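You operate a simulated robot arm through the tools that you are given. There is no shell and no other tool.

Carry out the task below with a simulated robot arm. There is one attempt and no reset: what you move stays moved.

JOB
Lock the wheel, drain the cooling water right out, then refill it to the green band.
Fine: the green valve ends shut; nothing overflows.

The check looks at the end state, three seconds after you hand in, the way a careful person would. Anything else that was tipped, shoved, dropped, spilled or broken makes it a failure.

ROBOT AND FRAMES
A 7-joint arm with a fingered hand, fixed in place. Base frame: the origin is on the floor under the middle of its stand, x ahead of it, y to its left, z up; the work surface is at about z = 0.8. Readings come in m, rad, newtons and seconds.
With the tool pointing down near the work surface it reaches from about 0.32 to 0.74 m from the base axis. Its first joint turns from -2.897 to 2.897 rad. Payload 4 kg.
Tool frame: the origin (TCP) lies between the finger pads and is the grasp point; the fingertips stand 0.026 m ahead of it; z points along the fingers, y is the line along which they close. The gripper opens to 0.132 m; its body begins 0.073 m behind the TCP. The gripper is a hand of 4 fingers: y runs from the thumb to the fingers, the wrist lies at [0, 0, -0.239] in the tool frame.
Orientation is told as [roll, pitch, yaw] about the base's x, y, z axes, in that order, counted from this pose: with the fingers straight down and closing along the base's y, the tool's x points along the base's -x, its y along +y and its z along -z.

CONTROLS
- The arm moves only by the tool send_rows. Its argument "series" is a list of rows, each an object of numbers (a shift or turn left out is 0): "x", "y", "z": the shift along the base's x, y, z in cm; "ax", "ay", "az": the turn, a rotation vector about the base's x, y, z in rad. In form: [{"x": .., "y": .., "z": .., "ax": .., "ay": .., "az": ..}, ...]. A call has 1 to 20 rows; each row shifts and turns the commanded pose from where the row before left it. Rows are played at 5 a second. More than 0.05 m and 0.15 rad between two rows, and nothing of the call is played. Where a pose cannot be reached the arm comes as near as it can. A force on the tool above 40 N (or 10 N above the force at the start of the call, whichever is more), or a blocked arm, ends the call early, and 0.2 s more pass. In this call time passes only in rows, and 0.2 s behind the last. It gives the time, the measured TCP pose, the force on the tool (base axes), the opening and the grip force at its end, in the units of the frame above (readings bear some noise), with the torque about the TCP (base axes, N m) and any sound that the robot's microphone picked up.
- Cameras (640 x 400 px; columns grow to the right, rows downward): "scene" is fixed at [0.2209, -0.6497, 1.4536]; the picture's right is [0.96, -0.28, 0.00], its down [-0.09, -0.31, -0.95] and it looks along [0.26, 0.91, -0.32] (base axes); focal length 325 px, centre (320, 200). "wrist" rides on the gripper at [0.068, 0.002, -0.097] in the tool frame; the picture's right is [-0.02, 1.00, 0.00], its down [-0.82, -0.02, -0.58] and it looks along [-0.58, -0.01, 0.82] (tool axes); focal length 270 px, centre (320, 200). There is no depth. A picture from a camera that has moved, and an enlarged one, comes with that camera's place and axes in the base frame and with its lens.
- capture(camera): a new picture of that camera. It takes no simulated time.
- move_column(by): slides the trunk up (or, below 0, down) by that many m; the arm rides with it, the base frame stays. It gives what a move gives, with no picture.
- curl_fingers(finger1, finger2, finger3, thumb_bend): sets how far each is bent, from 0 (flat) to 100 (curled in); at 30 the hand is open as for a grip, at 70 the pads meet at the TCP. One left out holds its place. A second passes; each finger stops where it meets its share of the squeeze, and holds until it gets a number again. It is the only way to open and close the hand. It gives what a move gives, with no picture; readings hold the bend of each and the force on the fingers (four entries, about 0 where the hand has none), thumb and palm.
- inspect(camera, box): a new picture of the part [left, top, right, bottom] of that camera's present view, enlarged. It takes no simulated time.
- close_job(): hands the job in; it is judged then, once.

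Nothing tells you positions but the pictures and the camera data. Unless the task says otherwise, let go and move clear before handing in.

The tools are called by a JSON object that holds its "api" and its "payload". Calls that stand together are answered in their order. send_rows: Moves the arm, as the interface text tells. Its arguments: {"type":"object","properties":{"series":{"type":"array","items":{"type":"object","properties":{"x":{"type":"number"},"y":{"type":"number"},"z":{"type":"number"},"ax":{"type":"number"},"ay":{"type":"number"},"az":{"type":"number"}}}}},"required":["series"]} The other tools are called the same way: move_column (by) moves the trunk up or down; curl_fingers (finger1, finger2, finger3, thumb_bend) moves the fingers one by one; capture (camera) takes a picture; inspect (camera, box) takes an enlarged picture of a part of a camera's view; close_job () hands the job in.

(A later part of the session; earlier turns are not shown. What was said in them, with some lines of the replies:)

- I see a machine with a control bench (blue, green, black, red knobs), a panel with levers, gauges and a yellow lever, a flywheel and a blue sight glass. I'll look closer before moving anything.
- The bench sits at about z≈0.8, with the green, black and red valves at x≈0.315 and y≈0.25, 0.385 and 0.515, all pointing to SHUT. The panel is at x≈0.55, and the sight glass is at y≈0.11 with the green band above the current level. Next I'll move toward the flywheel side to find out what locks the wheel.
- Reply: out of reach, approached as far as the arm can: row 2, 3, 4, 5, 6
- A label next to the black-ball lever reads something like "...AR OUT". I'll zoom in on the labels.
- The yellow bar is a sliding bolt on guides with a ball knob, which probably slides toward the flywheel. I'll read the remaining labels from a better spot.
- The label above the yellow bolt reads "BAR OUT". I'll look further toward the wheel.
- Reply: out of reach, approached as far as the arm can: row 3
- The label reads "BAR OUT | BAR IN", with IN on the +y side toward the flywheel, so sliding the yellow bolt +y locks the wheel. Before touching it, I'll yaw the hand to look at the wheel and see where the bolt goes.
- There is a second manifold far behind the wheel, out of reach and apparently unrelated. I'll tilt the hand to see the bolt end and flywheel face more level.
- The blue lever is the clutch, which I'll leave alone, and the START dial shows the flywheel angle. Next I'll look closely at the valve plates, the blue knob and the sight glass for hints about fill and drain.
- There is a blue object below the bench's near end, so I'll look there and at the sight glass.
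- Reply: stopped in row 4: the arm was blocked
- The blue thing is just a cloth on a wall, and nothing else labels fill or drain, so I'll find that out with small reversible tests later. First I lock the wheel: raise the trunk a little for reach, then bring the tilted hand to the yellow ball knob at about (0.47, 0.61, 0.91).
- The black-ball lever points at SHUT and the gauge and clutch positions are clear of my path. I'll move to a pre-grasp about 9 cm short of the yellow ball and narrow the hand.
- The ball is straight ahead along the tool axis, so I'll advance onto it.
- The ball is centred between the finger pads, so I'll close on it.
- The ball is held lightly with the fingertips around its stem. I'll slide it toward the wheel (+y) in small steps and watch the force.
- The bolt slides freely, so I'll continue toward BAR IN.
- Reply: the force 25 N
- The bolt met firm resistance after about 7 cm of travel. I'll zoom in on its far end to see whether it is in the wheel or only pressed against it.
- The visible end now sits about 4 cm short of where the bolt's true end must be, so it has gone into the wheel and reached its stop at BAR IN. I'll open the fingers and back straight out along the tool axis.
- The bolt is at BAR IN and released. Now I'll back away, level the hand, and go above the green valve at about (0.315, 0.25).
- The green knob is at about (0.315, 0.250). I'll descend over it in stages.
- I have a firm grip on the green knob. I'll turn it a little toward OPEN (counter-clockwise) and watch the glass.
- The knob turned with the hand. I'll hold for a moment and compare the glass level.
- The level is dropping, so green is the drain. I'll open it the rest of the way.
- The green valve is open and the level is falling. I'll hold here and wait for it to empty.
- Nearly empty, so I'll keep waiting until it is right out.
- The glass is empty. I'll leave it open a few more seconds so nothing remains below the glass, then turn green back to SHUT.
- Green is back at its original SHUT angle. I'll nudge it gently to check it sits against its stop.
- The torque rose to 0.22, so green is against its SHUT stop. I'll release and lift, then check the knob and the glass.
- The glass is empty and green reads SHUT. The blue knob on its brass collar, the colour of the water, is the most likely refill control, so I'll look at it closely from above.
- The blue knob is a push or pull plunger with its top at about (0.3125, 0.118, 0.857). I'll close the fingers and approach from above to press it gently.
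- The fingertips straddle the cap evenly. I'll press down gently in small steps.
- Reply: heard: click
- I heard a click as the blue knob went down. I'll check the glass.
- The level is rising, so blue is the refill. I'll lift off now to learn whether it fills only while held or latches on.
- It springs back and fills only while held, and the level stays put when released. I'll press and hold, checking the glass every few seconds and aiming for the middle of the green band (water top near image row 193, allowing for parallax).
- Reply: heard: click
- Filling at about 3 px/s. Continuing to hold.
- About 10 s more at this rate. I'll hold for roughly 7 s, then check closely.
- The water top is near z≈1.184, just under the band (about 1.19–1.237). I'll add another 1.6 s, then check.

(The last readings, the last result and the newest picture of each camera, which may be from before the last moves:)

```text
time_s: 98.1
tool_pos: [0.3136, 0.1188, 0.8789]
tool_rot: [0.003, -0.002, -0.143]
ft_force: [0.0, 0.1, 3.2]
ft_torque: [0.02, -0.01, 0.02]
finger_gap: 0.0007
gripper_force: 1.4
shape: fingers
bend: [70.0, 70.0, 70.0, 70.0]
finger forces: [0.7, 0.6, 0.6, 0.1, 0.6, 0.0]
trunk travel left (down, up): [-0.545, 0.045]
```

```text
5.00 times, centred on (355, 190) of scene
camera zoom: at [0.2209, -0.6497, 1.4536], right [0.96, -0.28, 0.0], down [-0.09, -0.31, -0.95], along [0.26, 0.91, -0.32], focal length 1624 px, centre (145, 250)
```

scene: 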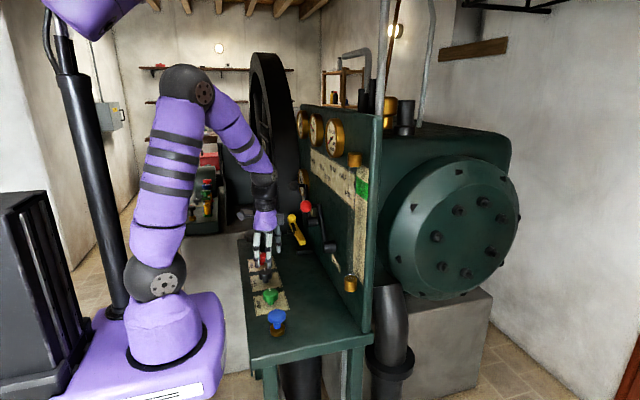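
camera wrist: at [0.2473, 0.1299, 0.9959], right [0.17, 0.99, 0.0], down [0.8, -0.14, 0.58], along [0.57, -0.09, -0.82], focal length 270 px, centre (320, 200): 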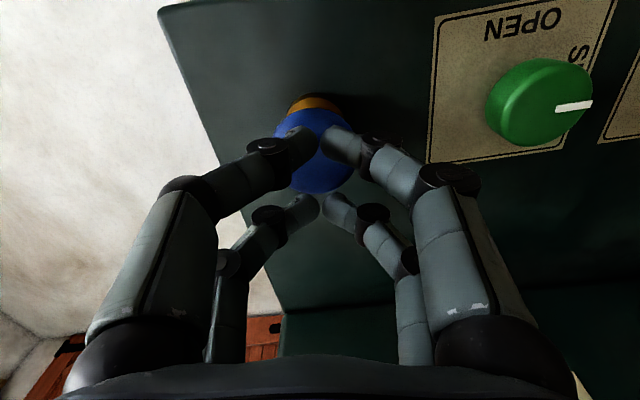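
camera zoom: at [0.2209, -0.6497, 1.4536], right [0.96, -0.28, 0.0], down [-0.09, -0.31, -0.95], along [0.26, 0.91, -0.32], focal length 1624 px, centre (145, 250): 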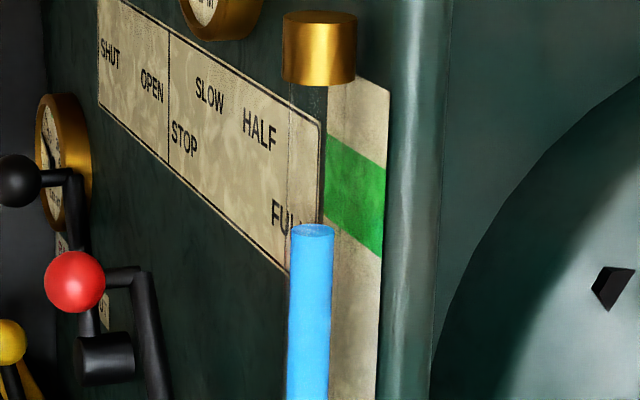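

By my estimate it is inside the band near the lower edge. I'll release and check from a level view with the wrist camera before topping up.

{"api": "send_rows", "payload": {"series": [{"z": 2}, {"z": 4}, {"z": 4}, {"z": 4}, {"z": 4}, {"z": 4, "x": -1}, {"z": 3, "x": -1}, {"ay": -0.12, "z": 2}, {"ay": -0.12, "z": 2}, {"ay": -0.12}]}}

{"api": "capture", "payload": {"camera": "wrist"}}

{"api": "inspect", "payload": {"camera": "scene", "box": [320, 150, 390, 230]}}

```text
time_s: 100.3
tool_pos: [0.2915, 0.1189, 1.1678]
tool_rot: [0.055, -0.36, -0.151]
ft_force: [0.7, 1.0, -0.2]
ft_torque: [0.0, -0.01, -0.01]
finger_gap: 0.0007
gripper_force: 0.1
shape: fingers
bend: [70.0, 70.0, 70.0, 70.0]
finger forces: [0.0, 0.0, 0.0, 0.0, 0.0, 0.0]
trunk travel left (down, up): [-0.545, 0.045]
```

```text
taken
camera wrist: at [0.1945, 0.1295, 1.234], right [0.15, 0.99, 0.06], down [0.55, -0.14, 0.83], along [0.82, -0.09, -0.56], focal length 270 px, centre (320, 200)
```

wrist: 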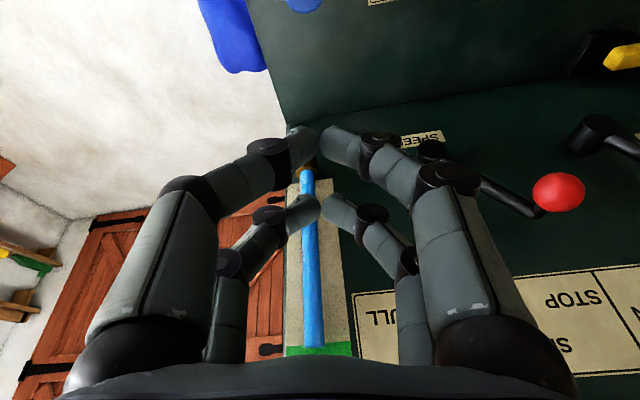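

```text
5.00 times, centred on (355, 190) of scene
camera zoom: at [0.2209, -0.6497, 1.4536], right [0.96, -0.28, 0.0], down [-0.09, -0.31, -0.95], along [0.26, 0.91, -0.32], focal length 1624 px, centre (145, 250)
```

zoom: 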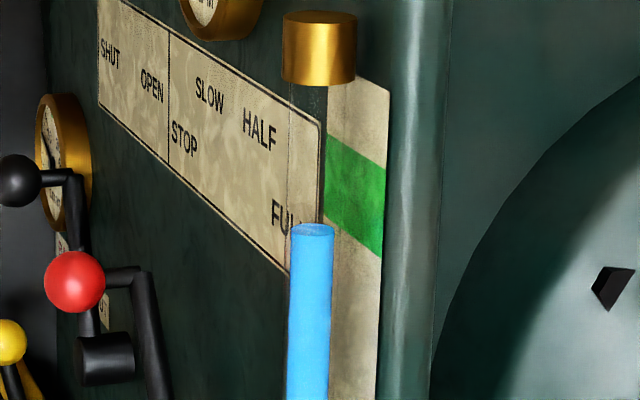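

{"api": "inspect", "payload": {"camera": "wrist", "box": [270, 300, 370, 370]}}

{"api": "send_rows", "payload": {"series": [{"ay": -0.13, "y": -1.5}, {"ay": -0.13, "y": -1.5}, {"ay": -0.13, "y": -1}]}}

{"api": "capture", "payload": {"camera": "wrist"}}

```text
5.71 times, centred on (320, 335) of wrist
camera zoom: at [0.1945, 0.1295, 1.234], right [0.15, 0.99, 0.06], down [0.55, -0.14, 0.83], along [0.82, -0.09, -0.56], focal length 1544 px, centre (320, -571)
```

zoom: 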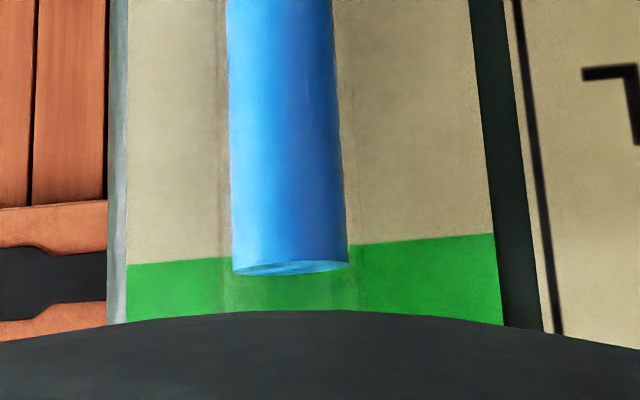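

```text
time_s: 101.1
tool_pos: [0.3013, 0.086, 1.1548]
tool_rot: [0.086, -0.657, -0.145]
ft_force: [0.6, -0.1, -0.6]
ft_torque: [0.01, 0.03, 0.04]
finger_gap: 0.0009
gripper_force: 0.0
shape: fingers
bend: [70.0, 70.0, 70.0, 70.0]
finger forces: [0.0, 0.0, 0.0, 0.1, 0.1, 0.0]
out of reach, approached as far as the arm can: row 3
trunk travel left (down, up): [-0.545, 0.045]
```

```text
taken
camera wrist: at [0.1889, 0.0974, 1.1898], right [0.11, 0.99, 0.08], down [0.28, -0.11, 0.95], along [0.95, -0.08, -0.29], focal length 270 px, centre (320, 200)
```

wrist: 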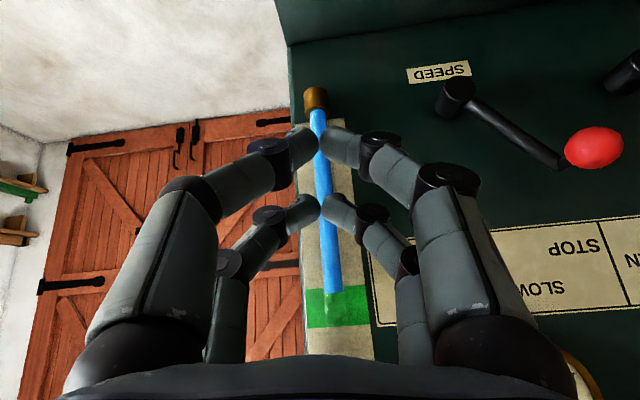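

{"api": "inspect", "payload": {"camera": "wrist", "box": [290, 260, 390, 350]}}

```text
4.44 times, centred on (340, 305) of wrist
camera zoom: at [0.1889, 0.0974, 1.1898], right [0.11, 0.99, 0.08], down [0.28, -0.11, 0.95], along [0.95, -0.08, -0.29], focal length 1201 px, centre (231, -267)
```

zoom: 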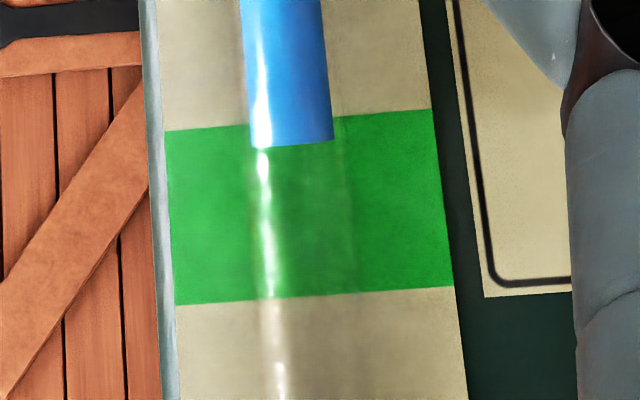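

The water is just inside the lower edge of the band, about 13% up. I need roughly 1.7 cm more, or 1.5 s of filling, to sit mid-band, so I'll go back over the blue knob for a short top-up.

{"api": "send_rows", "payload": {"series": [{"ay": 0.132, "y": 0.6}, {"ay": 0.132, "y": 0.6}, {"ay": 0.132, "y": 0.6}, {"ay": 0.132, "y": 0.6}, {"ay": 0.132, "y": 0.6}, {"z": -3}, {"z": -3}, {"z": -3}]}}

{"api": "capture", "payload": {"camera": "wrist"}}

```text
time_s: 102.9
tool_pos: [0.2959, 0.1118, 1.0865]
tool_rot: [0.017, -0.091, -0.144]
ft_force: [-0.2, 0.0, 1.0]
ft_torque: [0.0, -0.01, -0.01]
finger_gap: 0.0013
gripper_force: 0.2
shape: fingers
bend: [70.0, 70.0, 70.0, 70.0]
finger forces: [0.1, 0.0, 0.1, 0.0, 0.0, 0.0]
trunk travel left (down, up): [-0.545, 0.045]
```

```text
taken
camera wrist: at [0.2207, 0.1225, 1.1764], right [0.17, 0.99, 0.02], down [0.75, -0.14, 0.65], along [0.64, -0.09, -0.76], focal length 270 px, centre (320, 200)
```

wrist: 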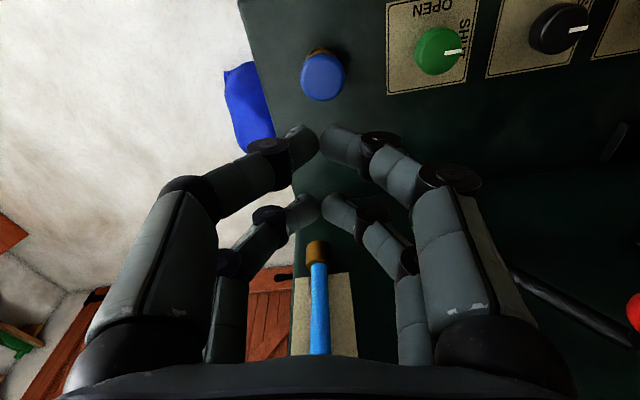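

{"api": "send_rows", "payload": {"series": [{"ay": 0.092, "x": 1.0, "y": 0.6}, {"x": 0.7, "z": -4}, {"z": -4}, {"z": -4}, {"z": -4}, {"z": -2}]}}

{"api": "inspect", "payload": {"camera": "scene", "box": [230, 220, 390, 340]}}

```text
time_s: 104.3
tool_pos: [0.3122, 0.118, 0.9071]
tool_rot: [0.002, 0.0, -0.143]
ft_force: [-0.1, -0.3, 0.7]
ft_torque: [0.02, 0.02, -0.01]
finger_gap: 0.0011
gripper_force: 0.1
shape: fingers
bend: [70.0, 70.0, 70.0, 70.0]
finger forces: [0.1, 0.1, 0.0, 0.0, 0.0, 0.1]
trunk travel left (down, up): [-0.545, 0.045]
```

```text
3.33 times, centred on (310, 280) of scene
camera zoom: at [0.2209, -0.6497, 1.4536], right [0.96, -0.28, 0.0], down [-0.09, -0.31, -0.95], along [0.26, 0.91, -0.32], focal length 1083 px, centre (353, -67)
```

zoom: 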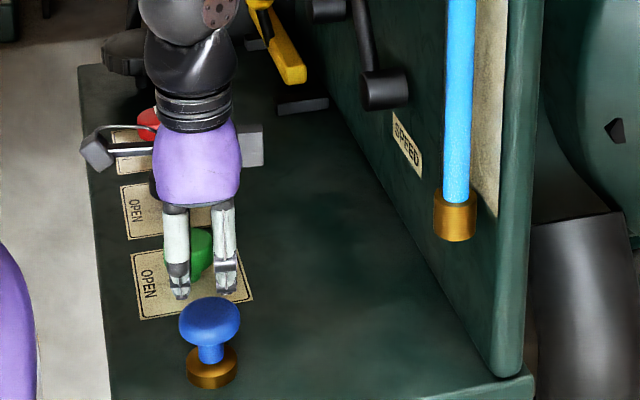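

{"api": "send_rows", "payload": {"series": [{"z": -1.5}, {"z": -1.5}, {"z": 0}, {"z": 0}, {"z": 0}]}}

{"api": "inspect", "payload": {"camera": "scene", "box": [320, 150, 390, 230]}}

```text
time_s: 105.5
tool_pos: [0.3118, 0.1178, 0.8774]
tool_rot: [0.001, 0.0, -0.145]
ft_force: [0.5, 0.6, 3.0]
ft_torque: [0.02, -0.01, 0.03]
finger_gap: 0.0005
gripper_force: 1.3
shape: fingers
bend: [70.0, 70.0, 70.0, 70.0]
finger forces: [0.7, 0.8, 0.9, 0.1, 0.5, 0.0]
trunk travel left (down, up): [-0.545, 0.045]
heard: click
```

```text
5.00 times, centred on (355, 190) of scene
camera zoom: at [0.2209, -0.6497, 1.4536], right [0.96, -0.28, 0.0], down [-0.09, -0.31, -0.95], along [0.26, 0.91, -0.32], focal length 1624 px, centre (145, 250)
```

zoom: 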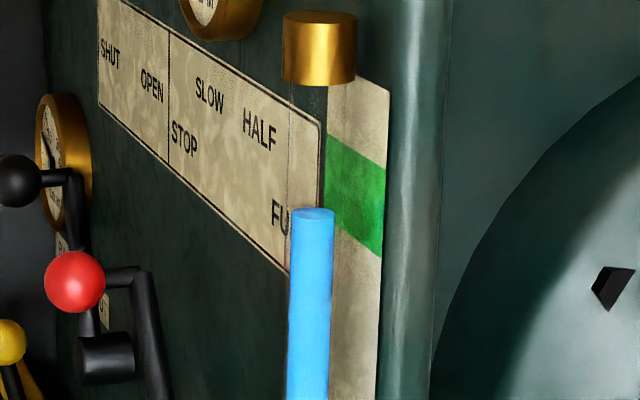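

Nearly mid-band. I'll hold about half a second more, then lift off cleanly.

{"api": "send_rows", "payload": {"series": [{"z": 0}, {"z": 0}, {"z": 2.5}, {"z": 4}, {"z": 4}, {"z": 4}, {"z": 4}, {"z": 4}, {"z": 4}]}}

{"api": "inspect", "payload": {"camera": "scene", "box": [320, 150, 390, 230]}}

{"api": "send_rows", "payload": {"series": [{"ay": -0.13, "z": 2, "x": -2}, {"ay": -0.13, "z": 1, "y": -1}, {"ay": -0.13, "y": -1}, {"ay": -0.13, "y": -1}, {"ay": -0.12, "y": -1}]}}

{"api": "capture", "payload": {"camera": "wrist"}}

```text
time_s: 107.5
tool_pos: [0.3125, 0.1179, 1.142]
tool_rot: [0.001, 0.001, -0.142]
ft_force: [0.3, 0.5, -0.3]
ft_torque: [-0.01, 0.0, 0.01]
finger_gap: 0.0011
gripper_force: 0.0
shape: fingers
bend: [70.0, 70.0, 70.0, 70.0]
finger forces: [0.1, 0.0, 0.0, 0.0, 0.0, 0.0]
trunk travel left (down, up): [-0.545, 0.045]
```

```text
5.00 times, centred on (355, 190) of scene
camera zoom: at [0.2209, -0.6497, 1.4536], right [0.96, -0.28, 0.0], down [-0.09, -0.31, -0.95], along [0.26, 0.91, -0.32], focal length 1624 px, centre (145, 250)
```

zoom: 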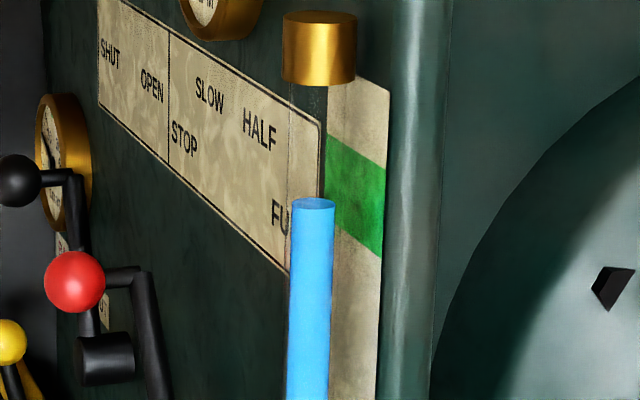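

```text
time_s: 108.7
tool_pos: [0.2963, 0.0783, 1.1644]
tool_rot: [0.088, -0.599, -0.167]
ft_force: [0.3, 0.7, 0.8]
ft_torque: [0.03, 0.0, 0.0]
finger_gap: 0.0012
gripper_force: 0.0
shape: fingers
bend: [70.0, 70.0, 70.0, 70.0]
finger forces: [0.0, 0.0, 0.0, 0.1, 0.1, 0.0]
trunk travel left (down, up): [-0.545, 0.045]
```

```text
taken
camera wrist: at [0.186, 0.09, 1.2052], right [0.14, 0.99, 0.09], down [0.33, -0.13, 0.93], along [0.93, -0.1, -0.35], focal length 270 px, centre (320, 200)
```

wrist: 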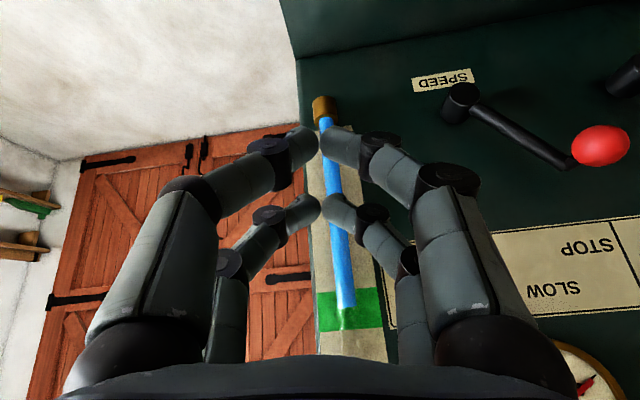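

{"api": "inspect", "payload": {"camera": "wrist", "box": [300, 270, 400, 360]}}

{"api": "capture", "payload": {"camera": "scene"}}

```text
4.44 times, centred on (350, 315) of wrist
camera zoom: at [0.186, 0.09, 1.2052], right [0.14, 0.99, 0.09], down [0.33, -0.13, 0.93], along [0.93, -0.1, -0.35], focal length 1201 px, centre (187, -311)
```

zoom: 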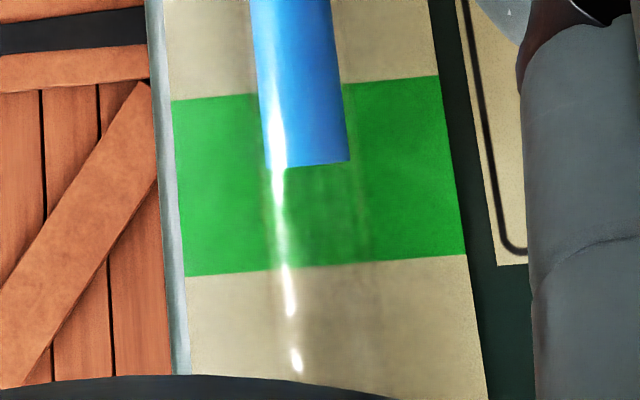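

```text
taken
```

scene: 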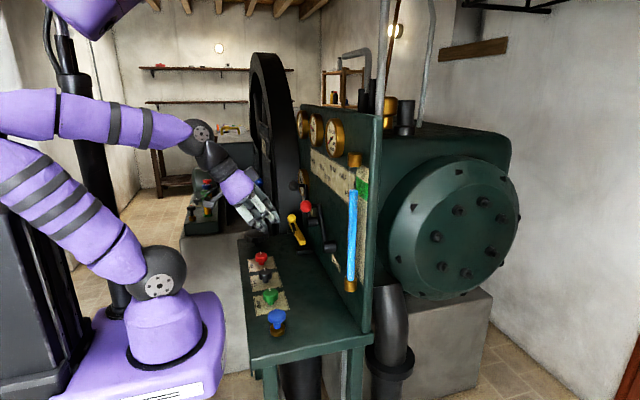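

The water sits at about 40–45% of the band, well inside. Now I'll double-check the bolt and the rest, and that the level stays put.

{"api": "inspect", "payload": {"camera": "scene", "box": [250, 170, 340, 260]}}

{"api": "send_rows", "payload": {"series": [{"ay": 0.12, "y": 2}, {"ay": 0.12, "y": 3}, {"ay": 0.12, "y": 3}, {"ay": 0.12, "y": 3}, {"ay": 0.12, "y": 3}, {"y": 4}, {"y": 4}, {"y": 4, "az": 0.14}, {"y": 4, "az": 0.14}, {"az": 0.14}, {"az": 0.14}, {"az": 0.14}]}}

{"api": "capture", "payload": {"camera": "wrist"}}

```text
4.44 times, centred on (295, 215) of scene
camera zoom: at [0.2209, -0.6497, 1.4536], right [0.96, -0.28, 0.0], down [-0.09, -0.31, -0.95], along [0.26, 0.91, -0.32], focal length 1444 px, centre (431, 133)
```

zoom: 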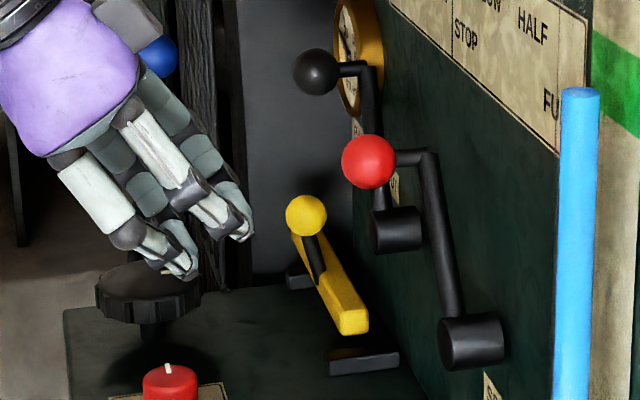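

```text
time_s: 111.3
tool_pos: [0.2925, 0.3774, 1.1712]
tool_rot: [0.01, -0.039, 0.56]
ft_force: [-0.6, -0.4, -0.1]
ft_torque: [-0.02, 0.02, 0.01]
finger_gap: 0.0008
gripper_force: 0.0
shape: fingers
bend: [70.0, 70.0, 70.0, 70.0]
finger forces: [0.0, 0.1, 0.1, 0.1, 0.0, 0.1]
trunk travel left (down, up): [-0.545, 0.045]
```

```text
taken
camera wrist: at [0.2324, 0.3403, 1.2663], right [-0.51, 0.86, 0.01], down [0.69, 0.4, 0.61], along [0.52, 0.32, -0.79], focal length 270 px, centre (320, 200)
```

wrist: 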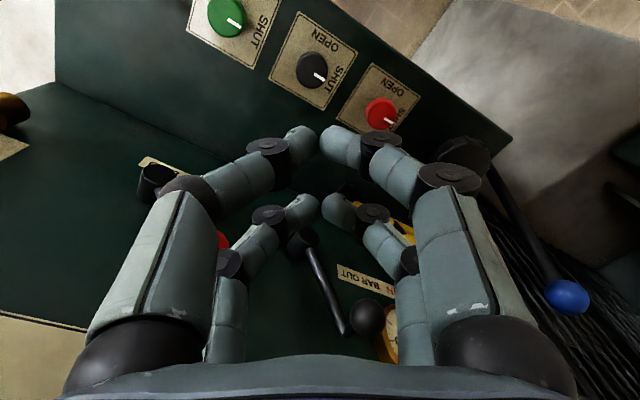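

{"api": "curl_fingers", "payload": {"finger1": 30, "finger2": 30, "finger3": 30, "thumb_bend": 30}}

{"api": "send_rows", "payload": {"series": [{"az": 0.14, "y": 2, "x": -0.5}, {"az": 0.14, "y": 2, "x": -0.5}, {"az": 0.14, "y": 2, "z": -2}, {"ax": 0.1, "ay": -0.07, "z": -2}, {"ax": 0.1, "ay": -0.07, "z": -2}, {"ax": 0.1, "ay": -0.07}, {"ax": 0.1, "ay": -0.07}]}}

{"api": "capture", "payload": {"camera": "wrist"}}

```text
time_s: 112.3
tool_pos: [0.2929, 0.3763, 1.1732]
tool_rot: [0.01, -0.04, 0.557]
ft_force: [-0.3, -0.1, 0.0]
ft_torque: [-0.03, -0.02, 0.0]
finger_gap: 0.1323
gripper_force: 0.1
shape: fingers
bend: [30.0, 30.0, 30.0, 30.0]
finger forces: [0.0, 0.0, 0.0, 0.0, 0.0, 0.0]
trunk travel left (down, up): [-0.545, 0.045]
```

```text
time_s: 113.9
tool_pos: [0.283, 0.4371, 1.1123]
tool_rot: [-0.001, -0.528, 0.981]
ft_force: [-0.1, 0.2, 0.0]
ft_torque: [0.03, -0.03, 0.0]
finger_gap: 0.1322
gripper_force: 0.0
shape: fingers
bend: [30.0, 30.0, 30.0, 30.0]
finger forces: [0.1, 0.0, 0.0, 0.0, 0.1, 0.0]
trunk travel left (down, up): [-0.545, 0.045]
```

```text
taken
camera wrist: at [0.2221, 0.3487, 1.1613], right [-0.82, 0.58, 0.01], down [0.25, 0.33, 0.91], along [0.52, 0.75, -0.41], focal length 270 px, centre (320, 200)
```

wrist: 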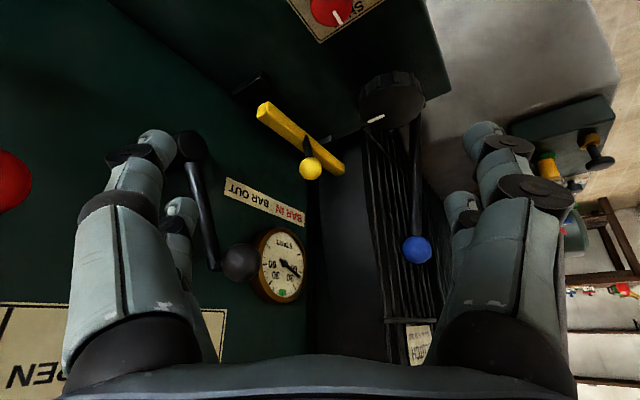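

{"api": "inspect", "payload": {"camera": "wrist", "box": [240, 80, 420, 210]}}

{"api": "inspect", "payload": {"camera": "wrist", "box": [210, 170, 320, 310]}}

{"api": "inspect", "payload": {"camera": "scene", "box": [320, 150, 390, 230]}}

{"api": "inspect", "payload": {"camera": "scene", "box": [230, 220, 390, 340]}}

```text
3.08 times, centred on (330, 145) of wrist
camera zoom: at [0.2221, 0.3487, 1.1613], right [-0.82, 0.58, 0.01], down [0.25, 0.33, 0.91], along [0.52, 0.75, -0.41], focal length 832 px, centre (289, 369)
```

zoom: 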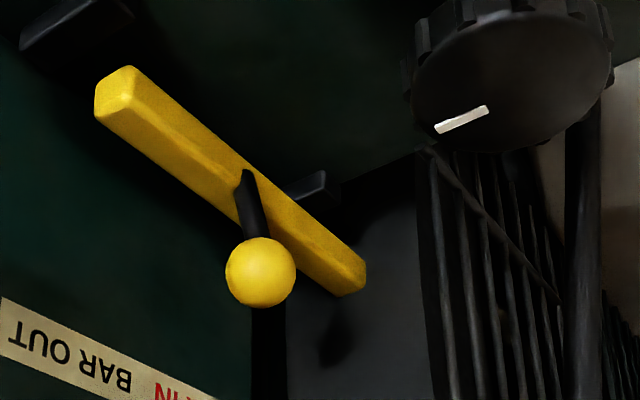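

```text
2.86 times, centred on (265, 240) of wrist
camera zoom: at [0.2221, 0.3487, 1.1613], right [-0.82, 0.58, 0.01], down [0.25, 0.33, 0.91], along [0.52, 0.75, -0.41], focal length 772 px, centre (477, 86)
```

zoom: 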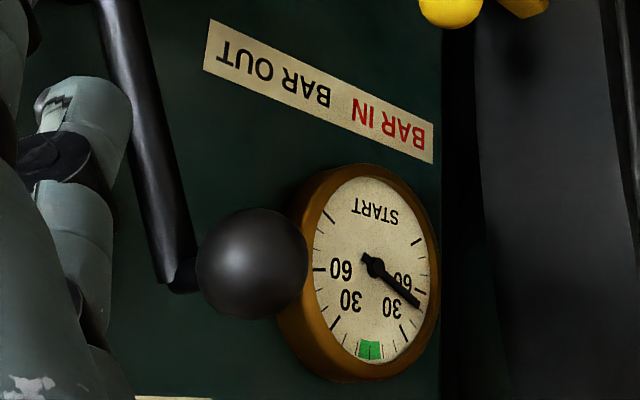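

```text
5.00 times, centred on (355, 190) of scene
camera zoom: at [0.2209, -0.6497, 1.4536], right [0.96, -0.28, 0.0], down [-0.09, -0.31, -0.95], along [0.26, 0.91, -0.32], focal length 1624 px, centre (145, 250)
```

zoom: 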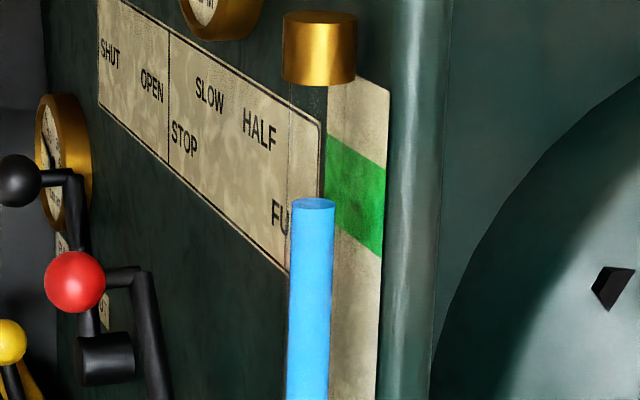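

```text
3.33 times, centred on (310, 280) of scene
camera zoom: at [0.2209, -0.6497, 1.4536], right [0.96, -0.28, 0.0], down [-0.09, -0.31, -0.95], along [0.26, 0.91, -0.32], focal length 1083 px, centre (353, -67)
```

zoom: 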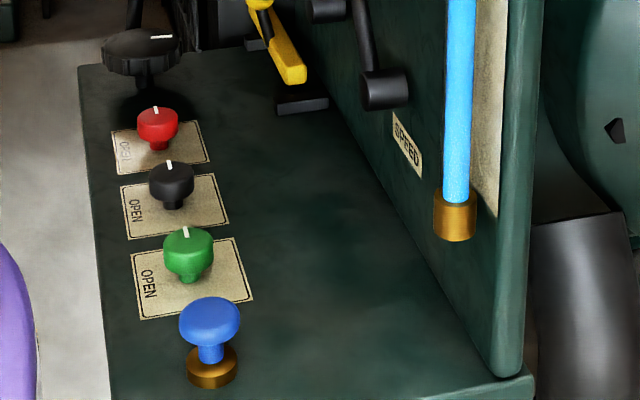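

The bolt is 7 cm along at BAR IN with about 4 cm of it inside the wheel. Green is at SHUT, blue is back up, and the level has not moved since release. I'll move the arm clear and make a last level check.

{"api": "send_rows", "payload": {"series": [{"ax": -0.1, "ay": 0.07, "y": -2, "z": 1}, {"ax": -0.1, "ay": 0.07, "y": -2, "z": 1}, {"ax": -0.1, "ay": 0.07, "y": -2, "z": 1}, {"ax": -0.1, "ay": 0.07, "y": -2, "z": 2}, {"ax": -0.03, "ay": 0.02, "y": -2, "z": 2}, {"z": 2, "y": -2}, {"z": 2}, {"z": 0}, {"z": 0}, {"z": 0}, {"z": 0}, {"z": 0}]}}

{"api": "capture", "payload": {"camera": "scene"}}

{"api": "inspect", "payload": {"camera": "scene", "box": [320, 150, 390, 230]}}

```text
time_s: 116.5
tool_pos: [0.2822, 0.3182, 1.2236]
tool_rot: [0.007, -0.005, 0.976]
ft_force: [0.4, 0.0, 0.0]
ft_torque: [0.0, -0.02, 0.01]
finger_gap: 0.1326
gripper_force: 0.0
shape: fingers
bend: [30.0, 30.0, 30.0, 30.0]
finger forces: [0.0, 0.0, 0.0, 0.0, 0.0, 0.1]
trunk travel left (down, up): [-0.545, 0.045]
```

```text
taken
```

scene: 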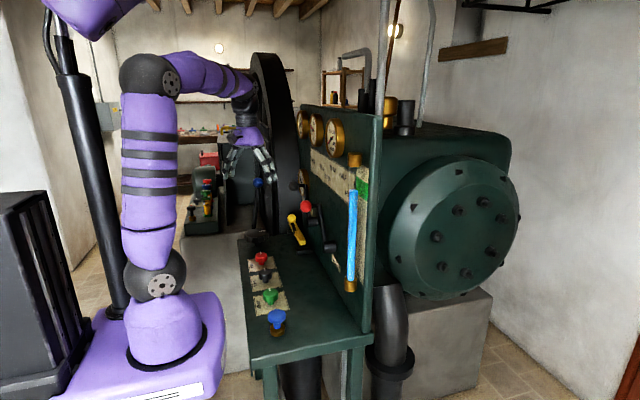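

```text
5.00 times, centred on (355, 190) of scene
camera zoom: at [0.2209, -0.6497, 1.4536], right [0.96, -0.28, 0.0], down [-0.09, -0.31, -0.95], along [0.26, 0.91, -0.32], focal length 1624 px, centre (145, 250)
```

zoom: 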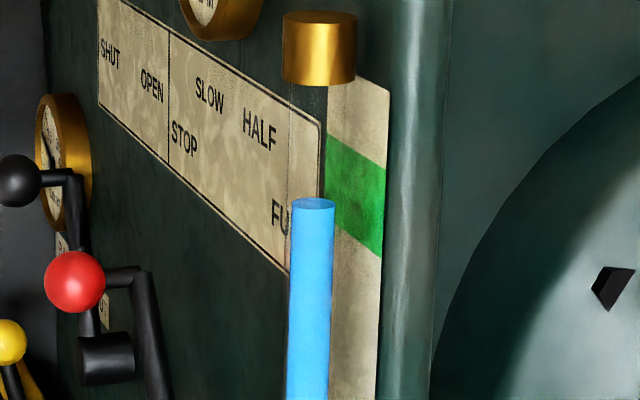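

The arm is clear, the bolt is at BAR IN, the green valve is shut, and the water is steady inside the green band with nothing spilled or disturbed. I'm handing in.

{"api": "close_job", "payload": {}}

```text
The job is handed in.
```

The wheel is locked, the cooling water was drained right out, and it is refilled to the green band. I've handed the job in; no result has come back yet.

- **Wheel lock:** I slid the yellow bolt about 7 cm to BAR IN. It stopped firmly, and about 4 cm of it appears to be inside the wheel. I judged this from the pictures and did not try to turn the wheel.
- **Drain:** The green valve turned out to be the drain. I opened it, waited until the glass was empty plus about 8 seconds more, then turned it back against its SHUT stop.
- **Refill:** The blue knob fills only while held down. I released it with the water at about 40–45% of the band's height, and the level had not moved 10 seconds later.
- **Everything else:** Nothing overflowed. I did not touch the clutch, the red and black valves or the other levers. The hand is open and clear of the machine, and the robot's trunk is still 12 cm above where it started.
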